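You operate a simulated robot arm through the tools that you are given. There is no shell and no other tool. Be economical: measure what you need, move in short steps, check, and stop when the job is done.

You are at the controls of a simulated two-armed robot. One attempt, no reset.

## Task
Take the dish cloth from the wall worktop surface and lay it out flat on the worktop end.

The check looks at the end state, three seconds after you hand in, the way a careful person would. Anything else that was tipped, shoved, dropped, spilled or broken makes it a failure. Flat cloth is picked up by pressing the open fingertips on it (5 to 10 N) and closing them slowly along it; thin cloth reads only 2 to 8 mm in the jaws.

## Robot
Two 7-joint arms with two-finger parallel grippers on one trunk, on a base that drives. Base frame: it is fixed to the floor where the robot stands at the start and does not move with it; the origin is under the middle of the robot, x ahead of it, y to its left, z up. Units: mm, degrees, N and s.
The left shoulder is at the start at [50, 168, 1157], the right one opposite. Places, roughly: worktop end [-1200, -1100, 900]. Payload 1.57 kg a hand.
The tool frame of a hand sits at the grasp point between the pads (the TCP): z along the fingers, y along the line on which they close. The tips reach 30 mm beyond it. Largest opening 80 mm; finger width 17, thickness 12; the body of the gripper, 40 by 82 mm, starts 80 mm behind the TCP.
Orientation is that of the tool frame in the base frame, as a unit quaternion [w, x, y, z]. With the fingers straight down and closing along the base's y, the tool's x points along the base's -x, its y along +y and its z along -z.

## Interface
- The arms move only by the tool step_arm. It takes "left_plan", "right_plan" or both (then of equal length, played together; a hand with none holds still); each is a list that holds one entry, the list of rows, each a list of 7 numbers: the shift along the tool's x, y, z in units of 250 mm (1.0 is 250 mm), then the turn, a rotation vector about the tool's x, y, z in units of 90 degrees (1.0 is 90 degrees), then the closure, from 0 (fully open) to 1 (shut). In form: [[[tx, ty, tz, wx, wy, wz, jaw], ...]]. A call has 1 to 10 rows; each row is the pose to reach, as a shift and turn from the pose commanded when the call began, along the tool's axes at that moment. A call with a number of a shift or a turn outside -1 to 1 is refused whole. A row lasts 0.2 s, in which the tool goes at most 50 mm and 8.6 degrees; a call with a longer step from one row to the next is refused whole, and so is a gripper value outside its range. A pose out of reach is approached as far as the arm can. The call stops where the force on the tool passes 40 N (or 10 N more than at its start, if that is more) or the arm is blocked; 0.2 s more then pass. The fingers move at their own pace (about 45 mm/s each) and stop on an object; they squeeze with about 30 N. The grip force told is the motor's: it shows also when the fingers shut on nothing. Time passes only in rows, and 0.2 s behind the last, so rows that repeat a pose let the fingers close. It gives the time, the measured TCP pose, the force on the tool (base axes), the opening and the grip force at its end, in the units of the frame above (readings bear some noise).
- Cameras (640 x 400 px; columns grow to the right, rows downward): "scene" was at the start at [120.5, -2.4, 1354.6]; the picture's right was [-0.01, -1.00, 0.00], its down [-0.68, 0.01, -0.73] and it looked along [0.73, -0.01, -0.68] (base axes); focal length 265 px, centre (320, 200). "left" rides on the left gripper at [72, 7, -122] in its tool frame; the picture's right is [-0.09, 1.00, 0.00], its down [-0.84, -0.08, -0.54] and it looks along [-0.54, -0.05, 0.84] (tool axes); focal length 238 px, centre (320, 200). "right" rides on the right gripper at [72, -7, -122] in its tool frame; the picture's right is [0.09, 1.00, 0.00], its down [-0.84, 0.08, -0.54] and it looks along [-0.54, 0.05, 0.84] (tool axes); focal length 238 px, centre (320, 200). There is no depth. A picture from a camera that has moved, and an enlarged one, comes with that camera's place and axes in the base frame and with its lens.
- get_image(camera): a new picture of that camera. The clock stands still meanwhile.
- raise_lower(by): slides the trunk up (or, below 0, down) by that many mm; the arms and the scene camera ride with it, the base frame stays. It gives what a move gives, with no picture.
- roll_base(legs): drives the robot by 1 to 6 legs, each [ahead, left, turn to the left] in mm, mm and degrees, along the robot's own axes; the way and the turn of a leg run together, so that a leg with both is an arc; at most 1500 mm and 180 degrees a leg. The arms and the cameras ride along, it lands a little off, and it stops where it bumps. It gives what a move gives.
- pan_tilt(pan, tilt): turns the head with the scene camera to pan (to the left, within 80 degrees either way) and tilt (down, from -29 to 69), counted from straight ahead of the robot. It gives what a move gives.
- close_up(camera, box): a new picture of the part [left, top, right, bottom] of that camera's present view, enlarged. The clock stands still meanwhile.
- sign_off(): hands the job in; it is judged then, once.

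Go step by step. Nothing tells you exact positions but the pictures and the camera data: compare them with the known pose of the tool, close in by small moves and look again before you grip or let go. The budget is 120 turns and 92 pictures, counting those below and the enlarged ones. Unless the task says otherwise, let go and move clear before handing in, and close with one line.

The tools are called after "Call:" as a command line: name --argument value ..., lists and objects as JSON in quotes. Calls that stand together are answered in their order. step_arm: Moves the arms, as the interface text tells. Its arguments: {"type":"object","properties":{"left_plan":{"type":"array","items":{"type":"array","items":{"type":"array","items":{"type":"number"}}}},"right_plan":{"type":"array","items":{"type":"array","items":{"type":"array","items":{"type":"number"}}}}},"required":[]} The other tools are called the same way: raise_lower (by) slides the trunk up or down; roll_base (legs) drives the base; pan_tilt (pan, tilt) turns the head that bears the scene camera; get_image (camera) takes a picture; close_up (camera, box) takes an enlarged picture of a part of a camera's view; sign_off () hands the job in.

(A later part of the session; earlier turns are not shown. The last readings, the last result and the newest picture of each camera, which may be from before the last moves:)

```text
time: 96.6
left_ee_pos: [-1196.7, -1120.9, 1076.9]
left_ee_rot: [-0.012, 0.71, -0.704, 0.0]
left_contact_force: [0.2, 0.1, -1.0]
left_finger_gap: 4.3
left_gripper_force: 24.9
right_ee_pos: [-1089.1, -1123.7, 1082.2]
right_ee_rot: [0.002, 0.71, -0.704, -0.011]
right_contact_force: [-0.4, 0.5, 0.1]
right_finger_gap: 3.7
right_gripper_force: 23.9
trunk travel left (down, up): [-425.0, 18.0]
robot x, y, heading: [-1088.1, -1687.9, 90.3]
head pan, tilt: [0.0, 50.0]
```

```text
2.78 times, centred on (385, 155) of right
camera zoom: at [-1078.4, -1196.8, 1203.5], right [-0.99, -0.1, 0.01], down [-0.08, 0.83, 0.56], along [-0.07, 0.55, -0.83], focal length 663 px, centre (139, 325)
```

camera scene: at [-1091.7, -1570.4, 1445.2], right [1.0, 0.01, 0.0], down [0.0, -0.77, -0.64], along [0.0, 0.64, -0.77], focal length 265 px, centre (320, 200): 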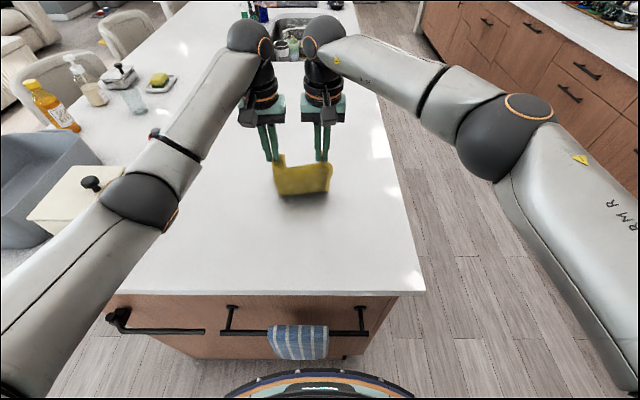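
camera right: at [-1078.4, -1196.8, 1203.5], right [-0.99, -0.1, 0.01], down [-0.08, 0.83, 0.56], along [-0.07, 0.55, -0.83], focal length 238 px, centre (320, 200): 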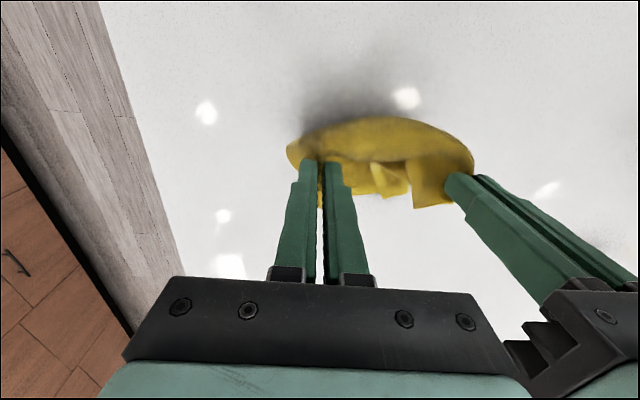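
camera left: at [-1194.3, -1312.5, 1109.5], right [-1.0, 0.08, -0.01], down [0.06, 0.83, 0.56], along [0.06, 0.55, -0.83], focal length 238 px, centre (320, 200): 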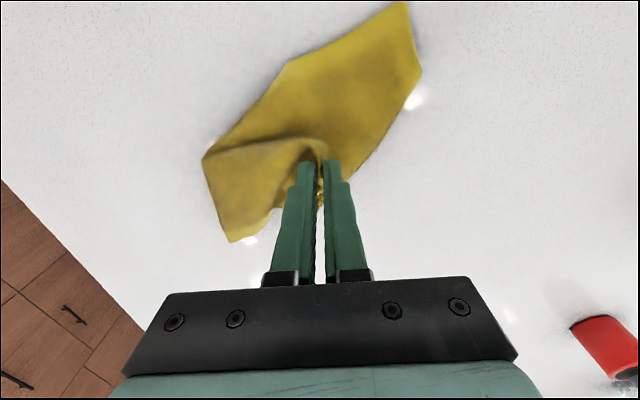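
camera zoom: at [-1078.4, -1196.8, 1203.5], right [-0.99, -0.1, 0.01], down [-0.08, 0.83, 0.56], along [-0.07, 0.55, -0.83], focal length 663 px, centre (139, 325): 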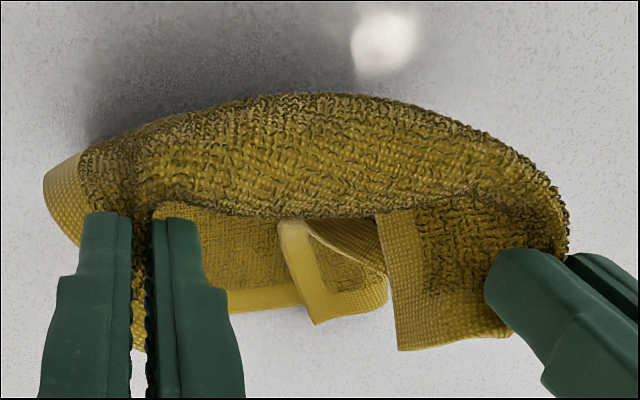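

The cloth is bending at the table with its far part trailing away as intended. I continue drawing back and lowering.

Call:
step_arm --left_plan '[[[0.08, 0, 0.06, 0, 0, 0, 1], [0.16, 0, 0.12, 0, 0, 0, 1], [0.24, 0, 0.18, 0, 0, 0, 1], [0.32, 0, 0.25, 0, 0, 0, 1], [0.4, 0, 0.32, 0, 0, 0, 1], [0.48, 0, 0.39, 0, 0, 0, 1], [0.55, 0, 0.45, 0, 0, 0, 1], [0.6, 0, 0.49, 0, 0, 0, 1]]]' --right_plan '[[[0.08, 0, 0.06, 0, 0, 0, 1], [0.16, 0, 0.12, 0, 0, 0, 1], [0.24, 0, 0.18, 0, 0, 0, 1], [0.32, 0, 0.25, 0, 0, 0, 1], [0.4, 0, 0.33, 0, 0, 0, 1], [0.48, 0, 0.4, 0, 0, 0, 1], [0.55, 0, 0.47, 0, 0, 0, 1], [0.6, 0, 0.51, 0, 0, 0, 1]]]'

Call:
get_image --camera "scene"

Call:
get_image --camera "right"

```text
time: 98.4
left_ee_pos: [-1194.6, -1268.2, 953.5]
left_ee_rot: [-0.013, 0.711, -0.703, -0.003]
left_contact_force: [-0.4, 1.0, 2.2]
left_finger_gap: 4.0
left_gripper_force: 24.9
right_ee_pos: [-1090.6, -1271.3, 949.1]
right_ee_rot: [-0.001, 0.71, -0.705, -0.012]
right_contact_force: [-0.5, 1.1, 2.8]
right_finger_gap: 3.5
right_gripper_force: 24.8
trunk travel left (down, up): [-425.0, 18.0]
robot x, y, heading: [-1086.9, -1686.3, 90.6]
head pan, tilt: [0.0, 50.0]
```

```text
33 pictures are left
camera scene: at [-1091.7, -1570.7, 1445.4], right [1.0, 0.01, 0.0], down [0.0, -0.77, -0.64], along [0.0, 0.64, -0.77], focal length 265 px, centre (320, 200)
```

scene: 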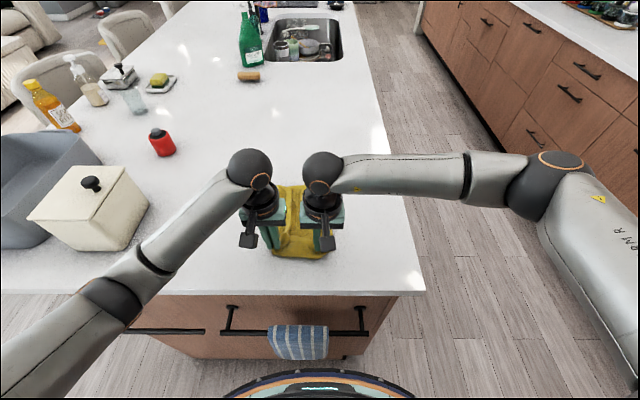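

```text
32 pictures are left
camera right: at [-1079.2, -1345.6, 1070.8], right [-0.99, -0.1, 0.01], down [-0.07, 0.83, 0.56], along [-0.07, 0.55, -0.83], focal length 238 px, centre (320, 200)
```

right: 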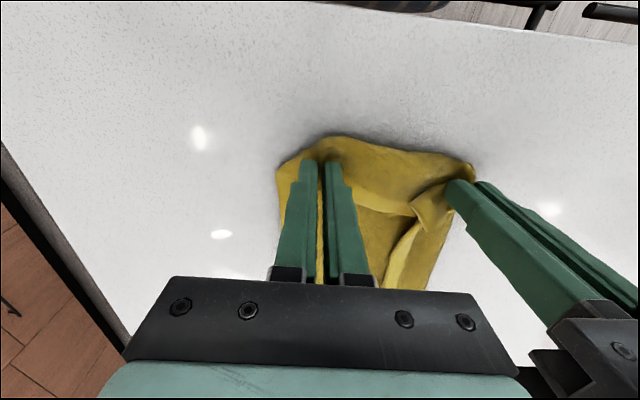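

The held hem strip folded over onto the cloth, because the tails stick out on the far side of the fingers. The right way is to lay it the other way round: near edge first, hands moving away. I lift again so the bottom just hangs free.

Call:
step_arm --left_plan '[[[-0.04, 0, -0.1, 0, 0, 0, 1], [-0.08, 0, -0.22, 0, 0, 0, 1], [-0.08, 0, -0.36, 0, 0, 0, 1], [-0.06, 0, -0.5, 0, 0, 0, 1], [-0.03, 0, -0.64, 0, 0, 0, 1], [0.0, 0, -0.78, 0, 0, 0, 1], [0.03, 0.01, -0.92, 0, 0, 0, 1], [0.05, 0.02, -1, 0, 0, 0, 1], [0.05, 0.02, -1, 0, 0, 0, 1]]]' --right_plan '[[[-0.04, 0, -0.1, 0, 0, 0, 1], [-0.08, 0, -0.22, 0, 0, 0, 1], [-0.08, 0, -0.36, 0, 0, 0, 1], [-0.06, 0, -0.5, 0, 0, 0, 1], [-0.03, 0, -0.64, 0, 0, 0, 1], [0.0, 0, -0.78, 0, 0, 0, 1], [0.03, -0.01, -0.92, 0, 0, 0, 1], [0.05, -0.02, -1, 0, 0, 0, 1], [0.05, -0.02, -1, 0, 0, 0, 1]]]'

Call:
raise_lower --by 16

Call:
close_up --camera "scene" --box '[200, 70, 400, 300]'

```text
time: 100.4
left_ee_pos: [-1203.4, -1284.3, 1202.7]
left_ee_rot: [-0.012, 0.711, -0.703, 0.0]
left_contact_force: [-0.6, 0.1, -0.2]
left_finger_gap: 4.0
left_gripper_force: 24.6
right_ee_pos: [-1078.7, -1289.0, 1198.4]
right_ee_rot: [0.0, 0.71, -0.705, -0.01]
right_contact_force: [-1.1, -0.1, 0.1]
right_finger_gap: 3.2
right_gripper_force: 24.2
trunk travel left (down, up): [-425.0, 18.0]
robot x, y, heading: [-1089.4, -1687.6, 90.3]
head pan, tilt: [0.0, 50.0]
```

```text
time: 101.0
left_ee_pos: [-1202.8, -1284.2, 1219.2]
left_ee_rot: [-0.012, 0.71, -0.704, 0.0]
left_contact_force: [0.4, 0.0, 0.2]
left_finger_gap: 3.9
left_gripper_force: 24.7
right_ee_pos: [-1080.1, -1288.5, 1213.6]
right_ee_rot: [-0.001, 0.71, -0.704, -0.011]
right_contact_force: [-0.7, 0.3, 0.5]
right_finger_gap: 3.7
right_gripper_force: 24.8
trunk travel left (down, up): [-441.0, 2.0]
robot x, y, heading: [-1092.1, -1687.1, 90.2]
head pan, tilt: [0.0, 50.0]
```

```text
1.74 times, centred on (300, 185) of scene
camera zoom: at [-1091.7, -1569.9, 1461.2], right [1.0, 0.01, 0.0], down [0.0, -0.77, -0.64], along [0.0, 0.64, -0.77], focal length 460 px, centre (355, 226)
```

zoom: 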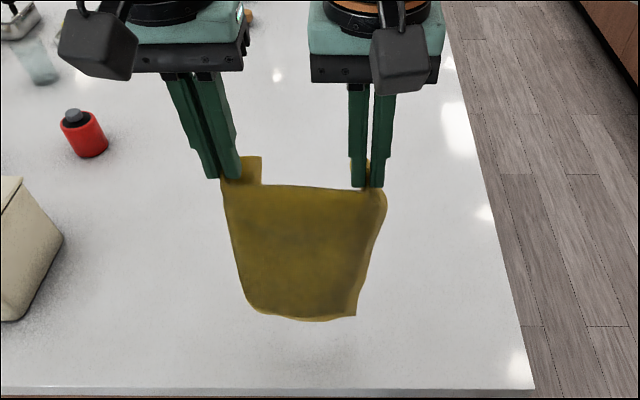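

Hanging free again with the bottom just above the surface. I lay it the other way: lower while moving the hands away from me.

Call:
step_arm --left_plan '[[[-0.02, 0.016, 0.06, 0, 0, 0, 1], [-0.06, 0.016, 0.12, 0, 0, 0, 1], [-0.11, 0.016, 0.17, 0, 0, 0, 1], [-0.17, 0.016, 0.23, 0, 0, 0, 1], [-0.23, 0.016, 0.29, 0, 0, 0, 1], [-0.29, 0.016, 0.35, 0, 0, 0, 1], [-0.35, 0.016, 0.41, 0, 0, 0, 1], [-0.42, 0.016, 0.47, 0, 0, 0, 1], [-0.49, 0.016, 0.53, 0, 0, 0, 1]]]' --right_plan '[[[-0.02, -0.016, 0.04, 0, 0, 0, 1], [-0.06, -0.016, 0.1, 0, 0, 0, 1], [-0.11, -0.016, 0.15, 0, 0, 0, 1], [-0.17, -0.016, 0.21, 0, 0, 0, 1], [-0.23, -0.016, 0.27, 0, 0, 0, 1], [-0.29, -0.016, 0.33, 0, 0, 0, 1], [-0.35, -0.016, 0.39, 0, 0, 0, 1], [-0.42, -0.016, 0.45, 0, 0, 0, 1], [-0.49, -0.016, 0.51, 0, 0, 0, 1]]]'

Call:
get_image --camera "scene"

```text
time: 103.0
left_ee_pos: [-1205.6, -1158.7, 1087.7]
left_ee_rot: [-0.011, 0.71, -0.704, -0.002]
left_contact_force: [0.6, -0.3, -0.2]
left_finger_gap: 4.0
left_gripper_force: 24.9
right_ee_pos: [-1078.3, -1162.3, 1087.1]
right_ee_rot: [0.0, 0.71, -0.704, -0.01]
right_contact_force: [-1.3, -0.3, -0.1]
right_finger_gap: 3.6
right_gripper_force: 24.3
trunk travel left (down, up): [-441.0, 2.0]
robot x, y, heading: [-1090.4, -1683.7, 90.3]
head pan, tilt: [0.0, 50.0]
```

```text
30 pictures are left
camera scene: at [-1091.8, -1569.6, 1461.1], right [1.0, 0.01, 0.0], down [0.0, -0.77, -0.64], along [0.0, 0.64, -0.77], focal length 265 px, centre (320, 200)
```

scene: 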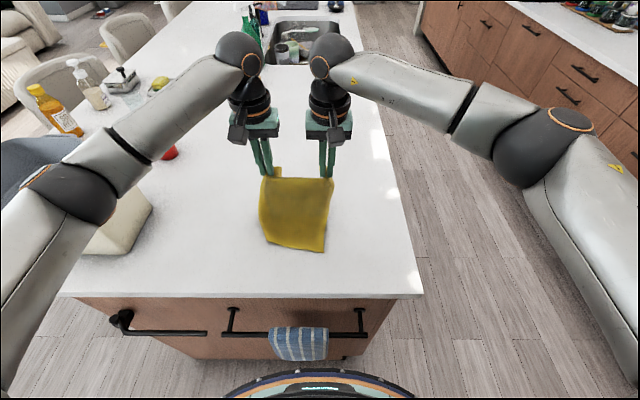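

Laying out nicely, near edge at y ≈ −1265. I continue forward and down, tilting the fingers outward for reach.

Call:
step_arm --left_plan '[[[-0.07, 0, 0.06, 0, -0.05, 0, 1], [-0.14, 0, 0.12, 0, -0.12, 0, 1], [-0.21, 0, 0.18, 0, -0.19, 0, 1], [-0.28, 0, 0.25, 0, -0.26, 0, 1], [-0.35, 0, 0.32, 0, -0.3, 0, 1], [-0.42, 0, 0.4, 0, -0.33, 0, 1], [-0.49, 0, 0.47, 0, -0.33, 0, 1], [-0.54, 0, 0.54, 0, -0.33, 0, 1]]]' --right_plan '[[[-0.07, 0, 0.06, 0, -0.05, 0, 1], [-0.14, 0, 0.12, 0, -0.12, 0, 1], [-0.21, 0, 0.18, 0, -0.19, 0, 1], [-0.28, 0, 0.25, 0, -0.26, 0, 1], [-0.35, 0, 0.32, 0, -0.3, 0, 1], [-0.42, 0, 0.4, 0, -0.33, 0, 1], [-0.49, 0, 0.47, 0, -0.33, 0, 1], [-0.54, 0, 0.54, 0, -0.33, 0, 1]]]'

Call:
get_image --camera "scene"

Call:
get_image --camera "right"

```text
time: 104.8
left_ee_pos: [-1203.8, -1020.9, 955.0]
left_ee_rot: [-0.192, 0.686, -0.678, -0.182]
left_contact_force: [-0.9, -0.1, 0.3]
left_finger_gap: 4.2
left_gripper_force: 24.8
right_ee_pos: [-1083.0, -1026.5, 954.9]
right_ee_rot: [-0.181, 0.683, -0.681, -0.192]
right_contact_force: [0.1, 0.2, 1.2]
right_finger_gap: 3.5
right_gripper_force: 24.3
trunk travel left (down, up): [-441.0, 2.0]
robot x, y, heading: [-1090.6, -1689.2, 90.3]
head pan, tilt: [0.0, 50.0]
```

```text
29 pictures are left
camera scene: at [-1091.8, -1570.0, 1461.2], right [1.0, 0.01, 0.0], down [0.0, -0.77, -0.64], along [0.0, 0.64, -0.77], focal length 265 px, centre (320, 200)
```

scene: 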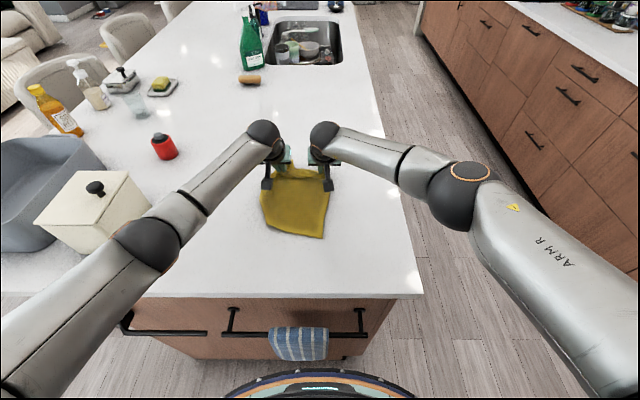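

```text
28 pictures are left
camera right: at [-1073.4, -1150.9, 1023.4], right [-1.0, -0.09, -0.03], down [-0.07, 0.44, 0.89], along [-0.06, 0.89, -0.45], focal length 238 px, centre (320, 200)
```

right: 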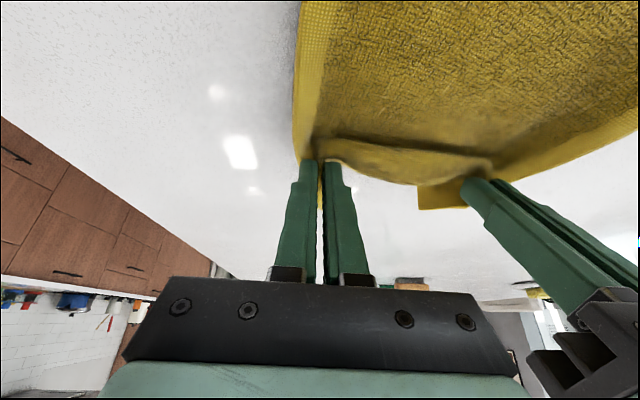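

Laid flat with both side hems visible. I lower the last bit with slight tension, then open slowly so the pinched folds spread.

Call:
step_arm --left_plan '[[[0, 0, 0.03, 0, 0, 0, 1], [0, 0, 0.06, 0, 0, 0, 1], [0, 0, 0.07, 0, 0, 0, 1], [0, 0, 0.07, 0, 0, 0, 1]]]' --right_plan '[[[0, 0, 0.03, 0, 0, 0, 1], [0, 0, 0.06, 0, 0, 0, 1], [0, 0, 0.07, 0, 0, 0, 1], [0, 0, 0.07, 0, 0, 0, 1]]]'

```text
time: 105.8
left_ee_pos: [-1203.6, -1013.9, 945.6]
left_ee_rot: [-0.195, 0.686, -0.677, -0.184]
left_contact_force: [0.2, -1.5, 13.8]
left_finger_gap: 4.0
left_gripper_force: 25.2
right_ee_pos: [-1082.4, -1018.7, 943.5]
right_ee_rot: [-0.182, 0.683, -0.68, -0.194]
right_contact_force: [-0.6, -0.6, 10.8]
right_finger_gap: 3.5
right_gripper_force: 24.6
trunk travel left (down, up): [-441.0, 2.0]
robot x, y, heading: [-1087.2, -1688.0, 90.4]
head pan, tilt: [0.0, 50.0]
```

Tips press with ~12 N. Opening slowly under this light pressure to spread the pinches.

Call:
step_arm --left_plan '[[[0, 0, -0.008, 0, 0, 0, 0.95], [0, 0, -0.008, 0, 0, 0, 0.9], [0, 0, -0.008, 0, 0, 0, 0.85], [0, 0, -0.008, 0, 0, 0, 0.8], [0, 0, -0.008, 0, 0, 0, 0.75], [0, 0, -0.008, 0, 0, 0, 0.7], [0, 0, -0.008, 0, 0, 0, 0.65], [0, 0, -0.03, 0, 0, 0, 0.65], [0, 0, -0.12, 0, 0, 0, 0.65], [0, 0, -0.28, 0, 0, 0, 0.65]]]' --right_plan '[[[0, 0, -0.006, 0, 0, 0, 0.95], [0, 0, -0.006, 0, 0, 0, 0.9], [0, 0, -0.006, 0, 0, 0, 0.85], [0, 0, -0.006, 0, 0, 0, 0.8], [0, 0, -0.006, 0, 0, 0, 0.75], [0, 0, -0.006, 0, 0, 0, 0.7], [0, 0, -0.006, 0, 0, 0, 0.65], [0, 0, -0.03, 0, 0, 0, 0.65], [0, 0, -0.12, 0, 0, 0, 0.65], [0, 0, -0.28, 0, 0, 0, 0.65]]]'

Call:
get_image --camera "right"

Call:
get_image --camera "left"

```text
time: 108.0
left_ee_pos: [-1204.6, -1051.2, 1000.3]
left_ee_rot: [-0.191, 0.686, -0.678, -0.183]
left_contact_force: [-0.2, 0.3, 0.3]
left_finger_gap: 27.8
left_gripper_force: 0.0
right_ee_pos: [-1080.6, -1055.9, 1003.2]
right_ee_rot: [-0.181, 0.683, -0.681, -0.193]
right_contact_force: [-0.2, -0.2, 0.1]
right_finger_gap: 28.0
right_gripper_force: 0.2
trunk travel left (down, up): [-441.0, 2.0]
robot x, y, heading: [-1091.0, -1688.0, 90.2]
head pan, tilt: [0.0, 50.0]
```

```text
27 pictures are left
camera right: at [-1070.7, -1180.0, 1071.1], right [-1.0, -0.09, -0.03], down [-0.07, 0.44, 0.89], along [-0.06, 0.89, -0.45], focal length 238 px, centre (320, 200)
```

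right: 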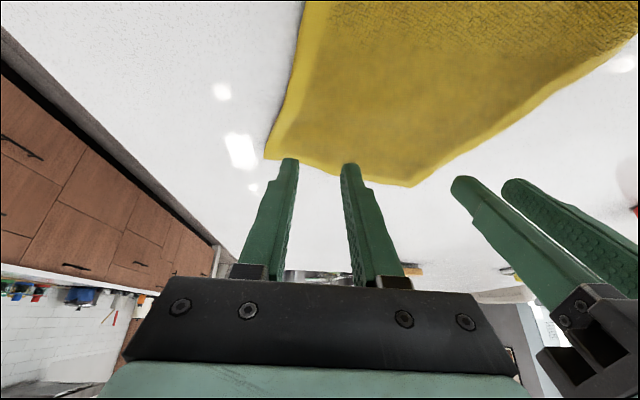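

```text
26 pictures are left
camera left: at [-1212.1, -1174.1, 1069.7], right [-1.0, 0.07, 0.03], down [0.06, 0.45, 0.89], along [0.05, 0.89, -0.45], focal length 238 px, centre (320, 200)
```

left: 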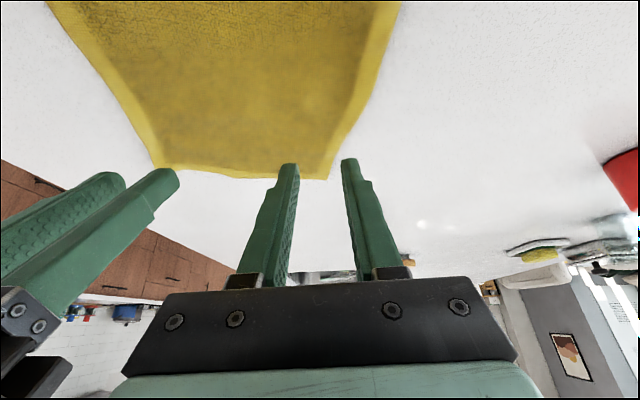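

The cloth is flat with all four hems visible. I retreat the hands up and back and check the whole scene.

Call:
step_arm --left_plan '[[[0, 0, -0.15, 0, 0, 0, 0.65], [0, 0, -0.32, 0, 0, 0, 0.65], [0, 0, -0.5, 0, 0, 0, 0.65], [0, 0, -0.68, 0, 0, 0, 0.65], [0, 0, -0.86, 0, 0, 0, 0.65], [0, 0, -1, 0, 0, 0, 0.65], [0, 0, -1, 0, 0, 0, 0.65]]]' --right_plan '[[[0, 0, -0.15, 0, 0, 0, 0.65], [0, 0, -0.32, 0, 0, 0, 0.65], [0, 0, -0.5, 0, 0, 0, 0.65], [0, 0, -0.68, 0, 0, 0, 0.65], [0, 0, -0.86, 0, 0, 0, 0.65], [0, 0, -1, 0, 0, 0, 0.65], [0, 0, -1, 0, 0, 0, 0.65]]]'

Call:
roll_base --legs '[[-300, 0, 0]]'

Call:
pan_tilt --pan 0 --tilt 38

Call:
get_image --camera "scene"

```text
time: 109.7
left_ee_pos: [-1206.7, -1178.8, 1216.2]
left_ee_rot: [-0.191, 0.687, -0.677, -0.183]
left_contact_force: [-0.3, -0.3, 0.2]
left_finger_gap: 27.9
left_gripper_force: 0.2
right_ee_pos: [-1074.7, -1180.0, 1216.6]
right_ee_rot: [-0.18, 0.683, -0.681, -0.192]
right_contact_force: [0.0, -0.4, 0.0]
right_finger_gap: 28.0
right_gripper_force: 0.1
trunk travel left (down, up): [-441.0, 2.0]
robot x, y, heading: [-1089.8, -1680.0, 90.3]
head pan, tilt: [0.0, 50.0]
```

```text
time: 111.7
left_ee_pos: [-1204.4, -1483.7, 1215.8]
left_ee_rot: [-0.192, 0.686, -0.678, -0.183]
left_contact_force: [0.2, 0.2, -0.9]
left_finger_gap: 27.8
left_gripper_force: 0.1
right_ee_pos: [-1074.5, -1485.2, 1217.2]
right_ee_rot: [-0.18, 0.684, -0.68, -0.193]
right_contact_force: [0.1, 0.6, -0.7]
right_finger_gap: 27.7
right_gripper_force: 0.1
trunk travel left (down, up): [-441.0, 2.0]
robot x, y, heading: [-1088.0, -1991.4, 90.4]
head pan, tilt: [0.0, 50.0]
```

```text
time: 112.5
left_ee_pos: [-1205.5, -1482.5, 1216.8]
left_ee_rot: [-0.192, 0.686, -0.678, -0.183]
left_contact_force: [0.0, -0.2, -0.2]
left_finger_gap: 28.1
left_gripper_force: 0.1
right_ee_pos: [-1073.6, -1485.2, 1216.7]
right_ee_rot: [-0.181, 0.683, -0.681, -0.193]
right_contact_force: [0.1, -0.2, -0.2]
right_finger_gap: 28.2
right_gripper_force: 0.0
trunk travel left (down, up): [-441.0, 2.0]
robot x, y, heading: [-1088.4, -1990.2, 90.1]
head pan, tilt: [0.0, 38.0]
```

```text
25 pictures are left
camera scene: at [-1090.0, -1865.9, 1478.2], right [1.0, 0.01, 0.0], down [0.0, -0.62, -0.79], along [0.0, 0.79, -0.62], focal length 265 px, centre (320, 200)
```

scene: 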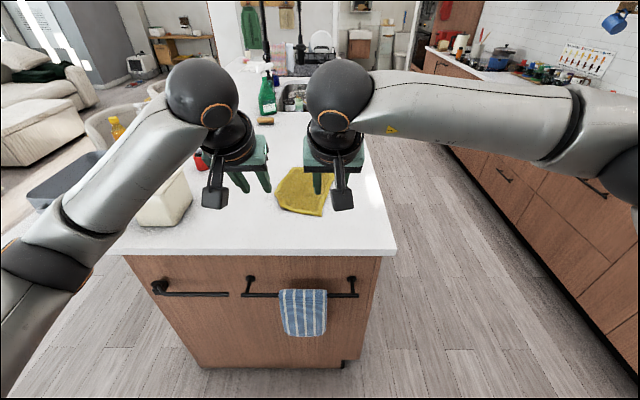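

The surroundings look undisturbed. I move the right hand aside for an unobstructed final check of the cloth.

Call:
step_arm --right_plan '[[[0.1, -0.1, 0, 0, 0, 0, 0.65], [0.15, -0.25, 0, 0, 0, 0, 0.65], [0.2, -0.4, 0, 0, 0, 0, 0.65], [0.2, -0.55, 0, 0, 0, 0, 0.65], [0.2, -0.7, 0, 0, 0, 0, 0.65]]]'

Call:
close_up --camera "scene" --box '[180, 100, 420, 270]'

```text
time: 113.7
left_ee_pos: [-1204.5, -1482.6, 1216.1]
left_ee_rot: [-0.192, 0.686, -0.678, -0.183]
left_contact_force: [-0.8, -0.2, 0.2]
left_finger_gap: 28.1
left_gripper_force: 0.1
right_ee_pos: [-898.0, -1525.3, 1185.1]
right_ee_rot: [-0.181, 0.683, -0.681, -0.193]
right_contact_force: [-0.6, 0.8, -0.2]
right_finger_gap: 27.8
right_gripper_force: 0.0
trunk travel left (down, up): [-441.0, 2.0]
robot x, y, heading: [-1088.4, -1989.6, 90.1]
head pan, tilt: [0.0, 38.0]
```

```text
2.35 times, centred on (300, 185) of scene
camera zoom: at [-1089.0, -1866.4, 1478.4], right [1.0, 0.01, 0.0], down [0.0, -0.62, -0.79], along [0.0, 0.79, -0.62], focal length 622 px, centre (367, 235)
```

zoom: 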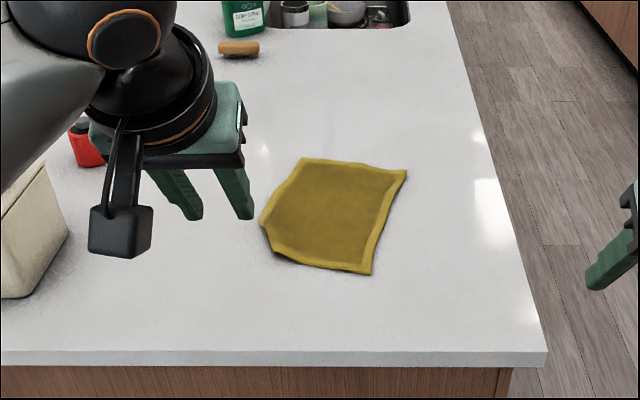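

Nearly done, but the near-left corner looks tucked under (missing triangle near (−1268, −1200)). I drive back in and inspect that corner with the left wrist camera.

Call:
roll_base --legs '[[300, 0, 0]]'

Call:
step_arm --left_plan '[[[0, 0, 0, 0, 0.09, 0, 0.65], [0, 0, 0, 0, 0.18, 0, 0.65], [0, 0, 0, 0, 0.27, 0, 0.65], [0, 0.05, 0, 0, 0.33, 0, 0.65], [0, 0.1, 0, 0, 0.33, 0, 0.65]]]'

Call:
raise_lower --by -116

Call:
get_image --camera "left"

```text
time: 115.7
left_ee_pos: [-1206.0, -1179.1, 1216.1]
left_ee_rot: [-0.19, 0.687, -0.677, -0.182]
left_contact_force: [-0.1, 0.3, -0.5]
left_finger_gap: 28.0
left_gripper_force: 0.0
right_ee_pos: [-900.2, -1222.1, 1184.3]
right_ee_rot: [-0.18, 0.683, -0.681, -0.192]
right_contact_force: [-0.6, 1.4, -0.3]
right_finger_gap: 28.0
right_gripper_force: 0.0
trunk travel left (down, up): [-441.0, 2.0]
robot x, y, heading: [-1089.5, -1685.7, 90.3]
head pan, tilt: [0.0, 38.0]
```

```text
time: 116.9
left_ee_pos: [-1231.2, -1179.0, 1215.7]
left_ee_rot: [-0.011, 0.711, -0.703, 0.0]
left_contact_force: [0.0, -1.0, 0.2]
left_finger_gap: 28.2
left_gripper_force: 0.1
right_ee_pos: [-899.9, -1223.4, 1186.1]
right_ee_rot: [-0.181, 0.683, -0.681, -0.193]
right_contact_force: [0.2, -0.3, -0.7]
right_finger_gap: 27.9
right_gripper_force: 0.1
trunk travel left (down, up): [-441.0, 2.0]
robot x, y, heading: [-1090.5, -1685.7, 90.3]
head pan, tilt: [0.0, 38.0]
```

```text
time: 118.4
left_ee_pos: [-1231.9, -1179.6, 1100.5]
left_ee_rot: [-0.012, 0.71, -0.704, -0.001]
left_contact_force: [0.0, -0.5, 0.0]
left_finger_gap: 28.3
left_gripper_force: 0.1
right_ee_pos: [-900.3, -1222.4, 1069.5]
right_ee_rot: [-0.18, 0.683, -0.681, -0.193]
right_contact_force: [-0.3, 0.2, 0.1]
right_finger_gap: 27.9
right_gripper_force: 0.1
trunk travel left (down, up): [-325.0, 118.0]
robot x, y, heading: [-1091.2, -1687.4, 90.4]
head pan, tilt: [0.0, 38.0]
```

```text
23 pictures are left
camera left: at [-1240.4, -1252.7, 1220.6], right [-1.0, 0.08, -0.01], down [0.06, 0.83, 0.56], along [0.06, 0.55, -0.83], focal length 238 px, centre (320, 200)
```

left: 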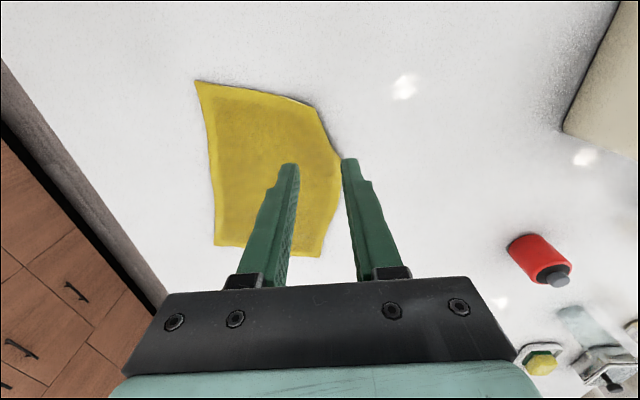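

Call:
close_up --camera "left" --box '[180, 60, 380, 200]'

```text
2.86 times, centred on (280, 130) of left
camera zoom: at [-1240.4, -1252.7, 1220.6], right [-1.0, 0.08, -0.01], down [0.06, 0.83, 0.56], along [0.06, 0.55, -0.83], focal length 681 px, centre (434, 400)
```

zoom: 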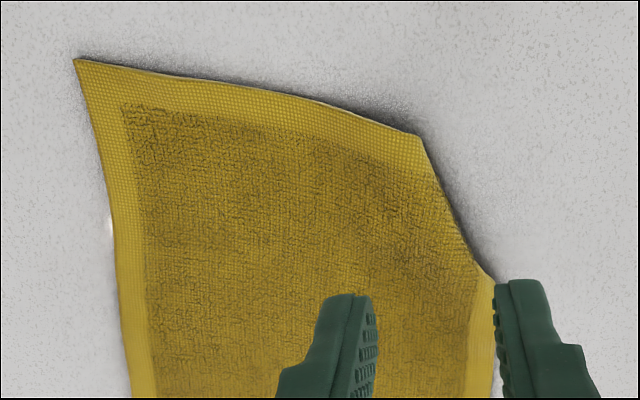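

Confirmed: a small triangle (46 × 75 mm legs) of the near-left corner is tucked under along a line from (−1224, −1187) to (−1254, −1115). I'll pinch the near hem just right of it, lift so the flap drops free, and lay it outward.

Call:
step_arm --left_plan '[[[0, -0.06, 0.1, 0, 0, 0, 0.68], [0, -0.12, 0.24, 0, 0, 0, 0.68], [-0.008, -0.176, 0.38, 0, 0, 0, 0.68], [-0.008, -0.176, 0.5, 0, 0, 0, 0.68], [-0.008, -0.176, 0.58, 0, 0, 0, 0.68], [-0.008, -0.176, 0.61, 0, 0, 0, 0.68], [-0.008, -0.176, 0.61, 0, 0, 0, 0.68]]]'

Call:
get_image --camera "left"

```text
time: 120.0
left_ee_pos: [-1185.4, -1173.7, 948.6]
left_ee_rot: [-0.012, 0.71, -0.704, -0.001]
left_contact_force: [-0.1, -0.1, 0.6]
left_finger_gap: 25.5
left_gripper_force: 0.1
right_ee_pos: [-899.6, -1222.6, 1068.2]
right_ee_rot: [-0.181, 0.683, -0.681, -0.193]
right_contact_force: [-0.5, 0.6, -0.1]
right_finger_gap: 27.8
right_gripper_force: 0.0
trunk travel left (down, up): [-325.0, 118.0]
robot x, y, heading: [-1088.0, -1688.2, 90.2]
head pan, tilt: [0.0, 38.0]
```

```text
21 pictures are left
camera left: at [-1194.6, -1246.9, 1068.6], right [-1.0, 0.08, -0.01], down [0.06, 0.83, 0.56], along [0.06, 0.56, -0.83], focal length 238 px, centre (320, 200)
```

left: 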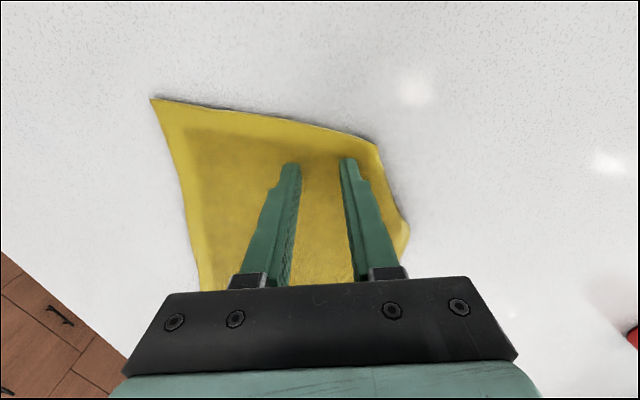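

Well placed. Press to ~10–15 N.

Call:
step_arm --left_plan '[[[0.02, 0, 0.01, 0, 0, 0, 0.68], [0.02, 0, 0.02, 0, 0, 0, 0.68], [0.02, 0, 0.026, 0, 0, 0, 0.68], [0.02, 0, 0.026, 0, 0, 0, 0.68]]]'

```text
time: 121.0
left_ee_pos: [-1185.2, -1177.9, 944.1]
left_ee_rot: [-0.013, 0.71, -0.704, -0.002]
left_contact_force: [-0.9, 1.4, 12.7]
left_finger_gap: 25.7
left_gripper_force: 0.5
right_ee_pos: [-900.4, -1223.2, 1069.7]
right_ee_rot: [-0.18, 0.683, -0.681, -0.194]
right_contact_force: [0.3, -1.0, -0.1]
right_finger_gap: 28.0
right_gripper_force: 0.0
trunk travel left (down, up): [-325.0, 118.0]
robot x, y, heading: [-1087.2, -1685.5, 90.1]
head pan, tilt: [0.0, 38.0]
```

12.7 N, good. Close slowly.

Call:
step_arm --left_plan '[[[0, 0, 0, 0, 0, 0, 0.71], [0, 0, 0, 0, 0, 0, 0.74], [0, 0, 0, 0, 0, 0, 0.77], [0, 0, 0, 0, 0, 0, 0.8], [0, 0, 0, 0, 0, 0, 0.84], [0, 0, 0, 0, 0, 0, 0.88], [0, 0, 0, 0, 0, 0, 0.92], [0, 0, 0, 0, 0, 0, 0.96], [0, 0, 0, 0, 0, 0, 1], [0, 0, 0, 0, 0, 0, 1]]]'

```text
time: 123.2
left_ee_pos: [-1185.4, -1180.1, 941.8]
left_ee_rot: [-0.013, 0.71, -0.704, -0.003]
left_contact_force: [-3.5, -1.0, 20.1]
left_finger_gap: 4.0
left_gripper_force: 24.9
right_ee_pos: [-900.3, -1224.6, 1070.2]
right_ee_rot: [-0.181, 0.683, -0.68, -0.194]
right_contact_force: [0.2, -0.8, -0.5]
right_finger_gap: 28.1
right_gripper_force: 0.0
trunk travel left (down, up): [-325.0, 118.0]
robot x, y, heading: [-1090.4, -1690.7, 90.2]
head pan, tilt: [0.0, 38.0]
```

Gripped. Lift ~90 mm with a slight outward shift and look at the flap.

Call:
step_arm --left_plan '[[[0, 0, -0.12, 0, 0, 0, 1], [0, 0.02, -0.24, 0, 0, 0, 1], [0.02, 0.06, -0.36, 0, 0, 0, 1], [0.03, 0.1, -0.38, 0, 0, 0, 1], [0.03, 0.1, -0.38, 0, 0, 0, 1]]]'

Call:
pan_tilt --pan 0 --tilt 50

Call:
close_up --camera "scene" --box '[200, 80, 400, 220]'

Call:
get_image --camera "left"

```text
time: 124.4
left_ee_pos: [-1211.9, -1188.8, 1034.8]
left_ee_rot: [-0.012, 0.71, -0.704, 0.0]
left_contact_force: [-0.2, -0.8, 0.6]
left_finger_gap: 3.8
left_gripper_force: 24.8
right_ee_pos: [-901.2, -1223.7, 1069.8]
right_ee_rot: [-0.181, 0.683, -0.681, -0.192]
right_contact_force: [-0.6, -0.2, -0.3]
right_finger_gap: 28.0
right_gripper_force: 0.1
trunk travel left (down, up): [-325.0, 118.0]
robot x, y, heading: [-1087.7, -1684.9, 90.3]
head pan, tilt: [0.0, 38.0]
```

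```text
time: 125.1
left_ee_pos: [-1211.2, -1187.4, 1035.9]
left_ee_rot: [-0.012, 0.71, -0.704, -0.001]
left_contact_force: [-0.6, 1.3, -0.5]
left_finger_gap: 4.0
left_gripper_force: 24.8
right_ee_pos: [-899.5, -1222.5, 1069.2]
right_ee_rot: [-0.18, 0.683, -0.681, -0.192]
right_contact_force: [0.0, 0.5, 0.6]
right_finger_gap: 28.3
right_gripper_force: 0.1
trunk travel left (down, up): [-325.0, 118.0]
robot x, y, heading: [-1092.3, -1690.2, 90.0]
head pan, tilt: [0.0, 50.0]
```

```text
2.86 times, centred on (300, 150) of scene
camera zoom: at [-1091.7, -1571.5, 1345.2], right [1.0, 0.01, 0.0], down [0.0, -0.77, -0.64], along [0.0, 0.64, -0.77], focal length 756 px, centre (377, 343)
```

zoom: 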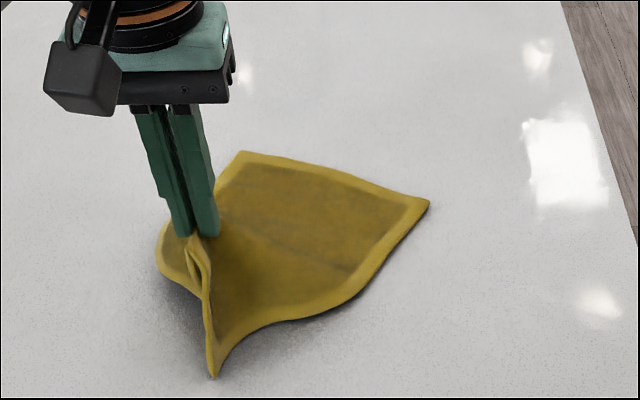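

```text
19 pictures are left
camera left: at [-1219.7, -1261.3, 1155.5], right [-1.0, 0.08, -0.01], down [0.06, 0.83, 0.56], along [0.06, 0.55, -0.83], focal length 238 px, centre (320, 200)
```

left: 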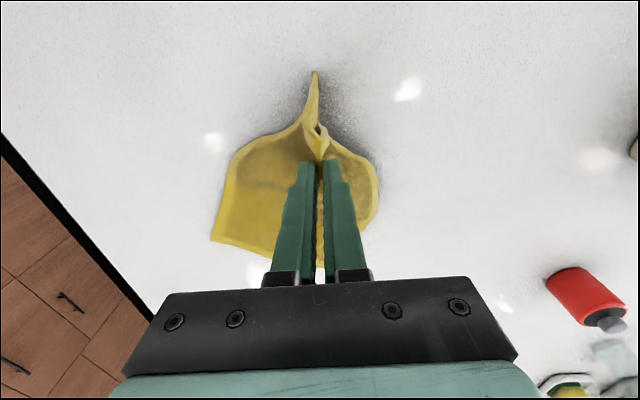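

Call:
close_up --camera "left" --box '[260, 60, 400, 260]'

Call:
close_up --camera "scene" --box '[235, 130, 305, 220]'

```text
2.00 times, centred on (330, 160) of left
camera zoom: at [-1219.7, -1261.3, 1155.5], right [-1.0, 0.08, -0.01], down [0.06, 0.83, 0.56], along [0.06, 0.55, -0.83], focal length 477 px, centre (300, 280)
```

zoom: 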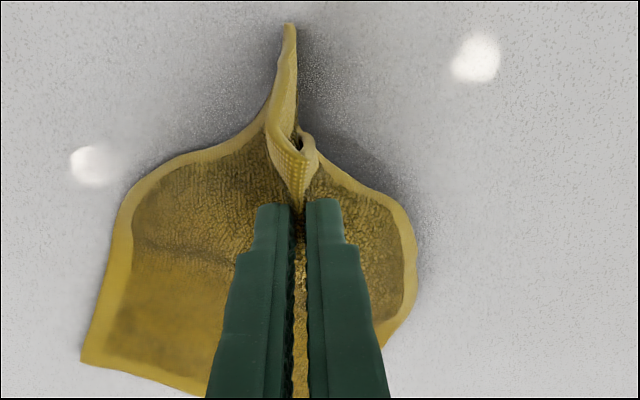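

```text
4.44 times, centred on (270, 175) of scene
camera zoom: at [-1091.7, -1571.5, 1345.2], right [1.0, 0.01, 0.0], down [0.0, -0.77, -0.64], along [0.0, 0.64, -0.77], focal length 1176 px, centre (542, 311)
```

zoom: 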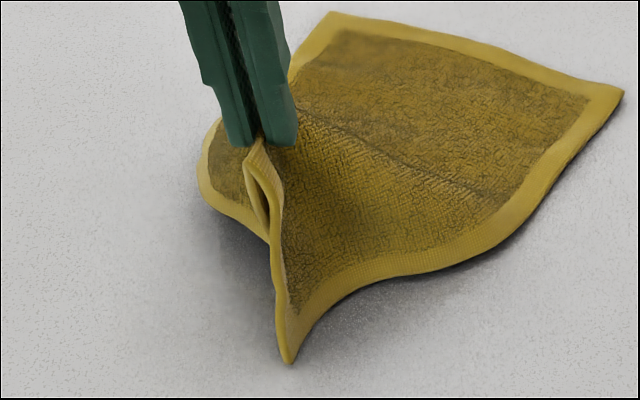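

The tucked corner has come free and hangs in front beside the near-right one. I lower with a quick inward (right, slightly away) motion so the left corner trails outward.

Call:
step_arm --left_plan '[[[0.0, 0.06, 0.06, 0, 0, 0, 1], [0.0, 0.1, 0.14, 0, 0, 0, 1], [-0.04, -0.02, 0.22, 0, 0, 0, 1], [-0.09, -0.15, 0.3, 0, 0, 0, 1], [-0.1, -0.2, 0.34, 0, 0, 0, 1], [-0.1, -0.2, 0.34, 0, 0, 0, 1]]]'

Call:
close_up --camera "left" --box '[140, 40, 460, 240]'

Call:
close_up --camera "scene" --box '[200, 80, 400, 220]'

```text
time: 126.5
left_ee_pos: [-1160.8, -1159.6, 953.2]
left_ee_rot: [-0.012, 0.71, -0.704, -0.002]
left_contact_force: [-1.4, -0.7, 5.0]
left_finger_gap: 3.9
left_gripper_force: 25.0
right_ee_pos: [-900.0, -1223.3, 1069.1]
right_ee_rot: [-0.18, 0.683, -0.681, -0.193]
right_contact_force: [-0.3, -0.1, 0.0]
right_finger_gap: 27.8
right_gripper_force: 0.0
trunk travel left (down, up): [-325.0, 118.0]
robot x, y, heading: [-1089.7, -1685.9, 90.1]
head pan, tilt: [0.0, 50.0]
```

```text
2.00 times, centred on (300, 140) of left
camera zoom: at [-1168.6, -1233.5, 1073.9], right [-1.0, 0.08, -0.01], down [0.06, 0.83, 0.56], along [0.06, 0.56, -0.83], focal length 477 px, centre (360, 320)
```

zoom: 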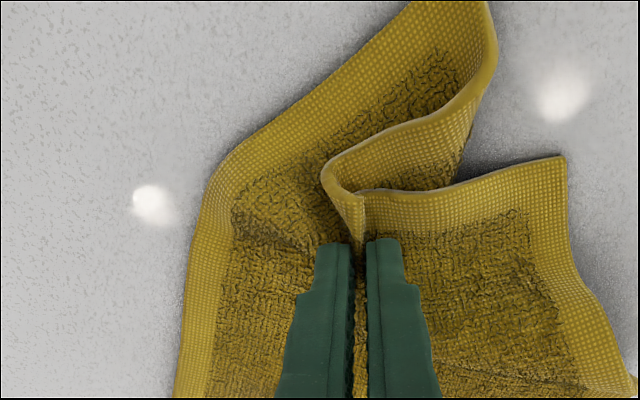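

```text
2.86 times, centred on (300, 150) of scene
camera zoom: at [-1091.8, -1572.0, 1345.3], right [1.0, 0.01, 0.0], down [0.0, -0.77, -0.64], along [0.0, 0.64, -0.77], focal length 756 px, centre (377, 343)
```

zoom: 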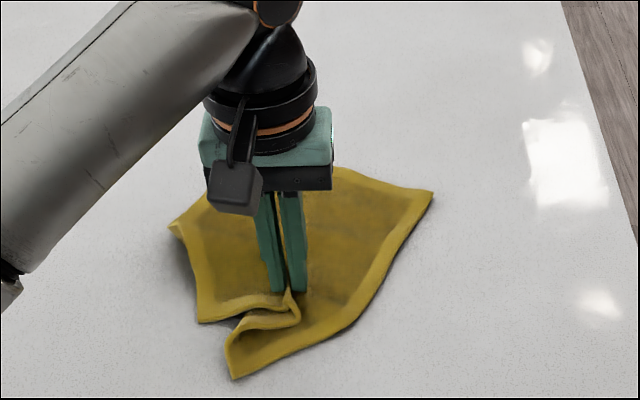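

All four corners are now exposed, but the near edge is bunched. I release here, lift, and look; then I'll take both near corners and pull them apart and toward me.

Call:
step_arm --left_plan '[[[0, 0, 0.01, 0, 0, 0, 0.9], [0, 0, 0.01, 0, 0, 0, 0.8], [0, 0, 0.01, 0, 0, 0, 0.68], [0, 0, 0.01, 0, 0, 0, 0.6], [0, 0, -0.1, 0, 0, 0, 0.6], [0, 0.1, -0.25, 0, 0, 0, 0.6], [-0.1, 0.22, -0.35, 0, 0, 0, 0.6], [-0.2, 0.36, -0.42, 0, 0, 0, 0.6], [-0.25, 0.5, -0.45, 0, 0, 0, 0.6]]]'

Call:
close_up --camera "scene" --box '[200, 80, 400, 220]'

```text
time: 128.5
left_ee_pos: [-1288.8, -1104.5, 1063.4]
left_ee_rot: [-0.011, 0.71, -0.705, -0.001]
left_contact_force: [-0.4, -0.8, 0.6]
left_finger_gap: 31.9
left_gripper_force: 0.0
right_ee_pos: [-900.9, -1223.4, 1068.6]
right_ee_rot: [-0.181, 0.683, -0.681, -0.193]
right_contact_force: [-0.1, 0.1, -0.3]
right_finger_gap: 28.0
right_gripper_force: 0.1
trunk travel left (down, up): [-325.0, 118.0]
robot x, y, heading: [-1090.7, -1686.9, 90.3]
head pan, tilt: [0.0, 50.0]
```

```text
2.86 times, centred on (300, 150) of scene
camera zoom: at [-1092.0, -1571.5, 1345.1], right [1.0, 0.01, 0.0], down [0.0, -0.77, -0.64], along [0.0, 0.64, -0.77], focal length 756 px, centre (377, 343)
```

zoom: 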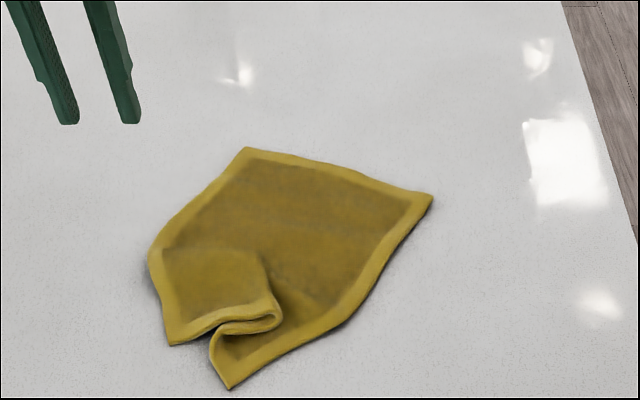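

Now the cloth is open with only an S-fold in the near edge: corners FL (−1217, −971), FR (−1042, −1041), NL (−1246, −1214), NR (−1198, −1253). I bring the right hand upright to NR to pull it right.

Call:
step_arm --right_plan '[[[0, 0.13, 0, 0, 0.08, 0, 0.75], [0, 0.27, 0, 0, 0.16, 0, 0.75], [0, 0.41, 0, 0, 0.25, 0, 0.75], [0, 0.55, 0, 0, 0.333, 0, 0.75], [0, 0.7, 0, 0, 0.333, 0, 0.75], [0, 0.84, 0, 0, 0.333, 0, 0.75], [0, 0.9, 0, 0, 0.333, 0, 0.75]]]'

Call:
step_arm --right_plan '[[[0.01, 0.12, 0.08, 0, 0, 0, 0.75], [0.012, 0.22, 0.2, 0, 0, 0, 0.75], [0.012, 0.24, 0.32, 0, 0, 0, 0.75], [0.012, 0.24, 0.41, 0, 0, 0, 0.75], [0.012, 0.24, 0.45, 0, 0, 0, 0.75], [0.012, 0.24, 0.45, 0, 0, 0, 0.75]]]'

Call:
get_image --camera "right"

```text
time: 130.1
left_ee_pos: [-1288.3, -1104.2, 1064.7]
left_ee_rot: [-0.013, 0.711, -0.703, -0.001]
left_contact_force: [0.1, -0.4, -0.1]
left_finger_gap: 32.1
left_gripper_force: 0.1
right_ee_pos: [-1124.9, -1224.2, 1073.0]
right_ee_rot: [0.002, 0.709, -0.705, -0.009]
right_contact_force: [-1.4, 0.6, -0.2]
right_finger_gap: 20.0
right_gripper_force: 0.0
trunk travel left (down, up): [-325.0, 118.0]
robot x, y, heading: [-1086.0, -1687.3, 90.2]
head pan, tilt: [0.0, 50.0]
```

```text
time: 131.5
left_ee_pos: [-1288.7, -1104.2, 1064.1]
left_ee_rot: [-0.012, 0.71, -0.704, -0.001]
left_contact_force: [1.0, 1.0, 0.7]
left_finger_gap: 32.2
left_gripper_force: 0.1
right_ee_pos: [-1186.1, -1227.3, 959.7]
right_ee_rot: [0.002, 0.71, -0.704, -0.008]
right_contact_force: [0.0, 0.4, 0.5]
right_finger_gap: 19.8
right_gripper_force: 0.1
trunk travel left (down, up): [-325.0, 118.0]
robot x, y, heading: [-1089.7, -1687.8, 90.4]
head pan, tilt: [0.0, 50.0]
```

```text
13 pictures are left
camera right: at [-1176.1, -1300.4, 1081.3], right [-0.99, -0.1, 0.01], down [-0.08, 0.83, 0.55], along [-0.07, 0.55, -0.83], focal length 238 px, centre (320, 200)
```

right: 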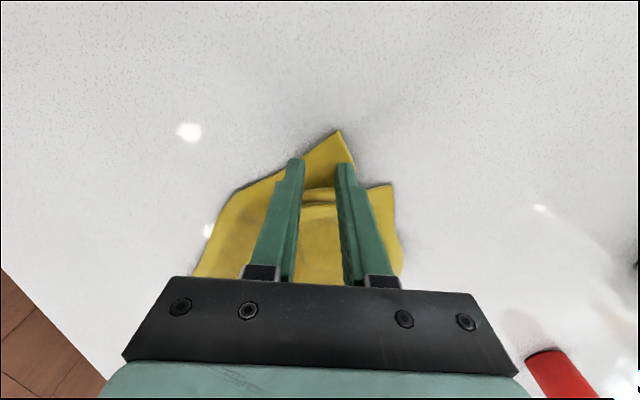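

Centred on NR. Lower and press.

Call:
step_arm --right_plan '[[[0, 0, 0.03, 0, 0, 0, 0.76], [0, 0, 0.05, 0, 0, 0, 0.76], [0, 0, 0.064, 0, 0, 0, 0.76], [0, 0, 0.068, 0, 0, 0, 0.76], [0, 0, 0.068, 0, 0, 0, 0.76]]]'

```text
time: 132.7
left_ee_pos: [-1286.5, -1103.8, 1064.8]
left_ee_rot: [-0.012, 0.71, -0.704, -0.001]
left_contact_force: [0.1, 0.2, -0.1]
left_finger_gap: 32.0
left_gripper_force: 0.1
right_ee_pos: [-1186.2, -1227.0, 944.0]
right_ee_rot: [0.002, 0.709, -0.705, -0.01]
right_contact_force: [0.5, -0.4, 2.1]
right_finger_gap: 19.1
right_gripper_force: 0.0
trunk travel left (down, up): [-325.0, 118.0]
robot x, y, heading: [-1088.2, -1685.5, 90.3]
head pan, tilt: [0.0, 50.0]
```

Call:
step_arm --right_plan '[[[0, 0, 0.008, 0, 0, 0, 0.76], [0, 0, 0.012, 0, 0, 0, 0.76], [0, 0, 0.012, 0, 0, 0, 0.79], [0, 0, 0.012, 0, 0, 0, 0.82], [0, 0, 0.012, 0, 0, 0, 0.86], [0, 0, 0.012, 0, 0, 0, 0.9], [0, 0, 0.012, 0, 0, 0, 0.94], [0, 0, 0.012, 0, 0, 0, 1], [0, 0, 0.012, 0, 0, 0, 1], [0, 0, 0.012, 0, 0, 0, 1]]]'

```text
time: 134.9
left_ee_pos: [-1288.5, -1105.7, 1064.1]
left_ee_rot: [-0.011, 0.71, -0.704, -0.001]
left_contact_force: [-0.9, 0.6, -0.3]
left_finger_gap: 32.0
left_gripper_force: 0.0
right_ee_pos: [-1188.0, -1228.2, 943.0]
right_ee_rot: [0.002, 0.71, -0.704, -0.01]
right_contact_force: [-2.4, 1.1, 21.5]
right_finger_gap: 3.4
right_gripper_force: 24.6
trunk travel left (down, up): [-325.0, 118.0]
robot x, y, heading: [-1087.8, -1689.1, 90.5]
head pan, tilt: [0.0, 50.0]
```

Gripped. Drag NR to the right and toward me, just skimming the surface.

Call:
step_arm --right_plan '[[[0, 0, -0.025, 0, 0, 0, 1], [0.03, -0.06, -0.035, 0, 0, 0, 1], [0.07, -0.13, -0.035, 0, 0, 0, 1], [0.11, -0.19, -0.035, 0, 0, 0, 1], [0.14, -0.23, -0.035, 0, 0, 0, 1], [0.14, -0.23, -0.02, 0, 0, 0, 1], [0.14, -0.23, -0.02, 0, 0, 0, 1]]]'

Call:
close_up --camera "scene" --box '[200, 80, 400, 220]'

```text
time: 136.5
left_ee_pos: [-1286.5, -1103.8, 1064.3]
left_ee_rot: [-0.012, 0.71, -0.704, -0.001]
left_contact_force: [-0.5, 0.3, 0.4]
left_finger_gap: 32.0
left_gripper_force: 0.1
right_ee_pos: [-1129.6, -1261.4, 944.7]
right_ee_rot: [0.002, 0.71, -0.704, -0.01]
right_contact_force: [0.3, -0.6, 1.1]
right_finger_gap: 3.6
right_gripper_force: 24.1
trunk travel left (down, up): [-325.0, 118.0]
robot x, y, heading: [-1085.7, -1690.8, 90.3]
head pan, tilt: [0.0, 50.0]
```

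```text
2.86 times, centred on (300, 150) of scene
camera zoom: at [-1091.6, -1571.6, 1345.2], right [1.0, 0.01, 0.0], down [0.0, -0.77, -0.64], along [0.0, 0.64, -0.77], focal length 756 px, centre (377, 343)
```

zoom: 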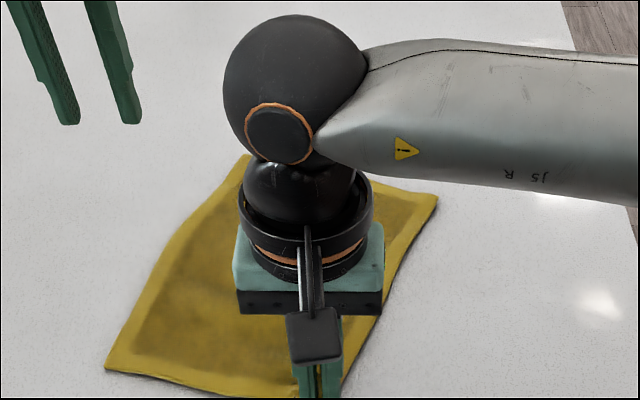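

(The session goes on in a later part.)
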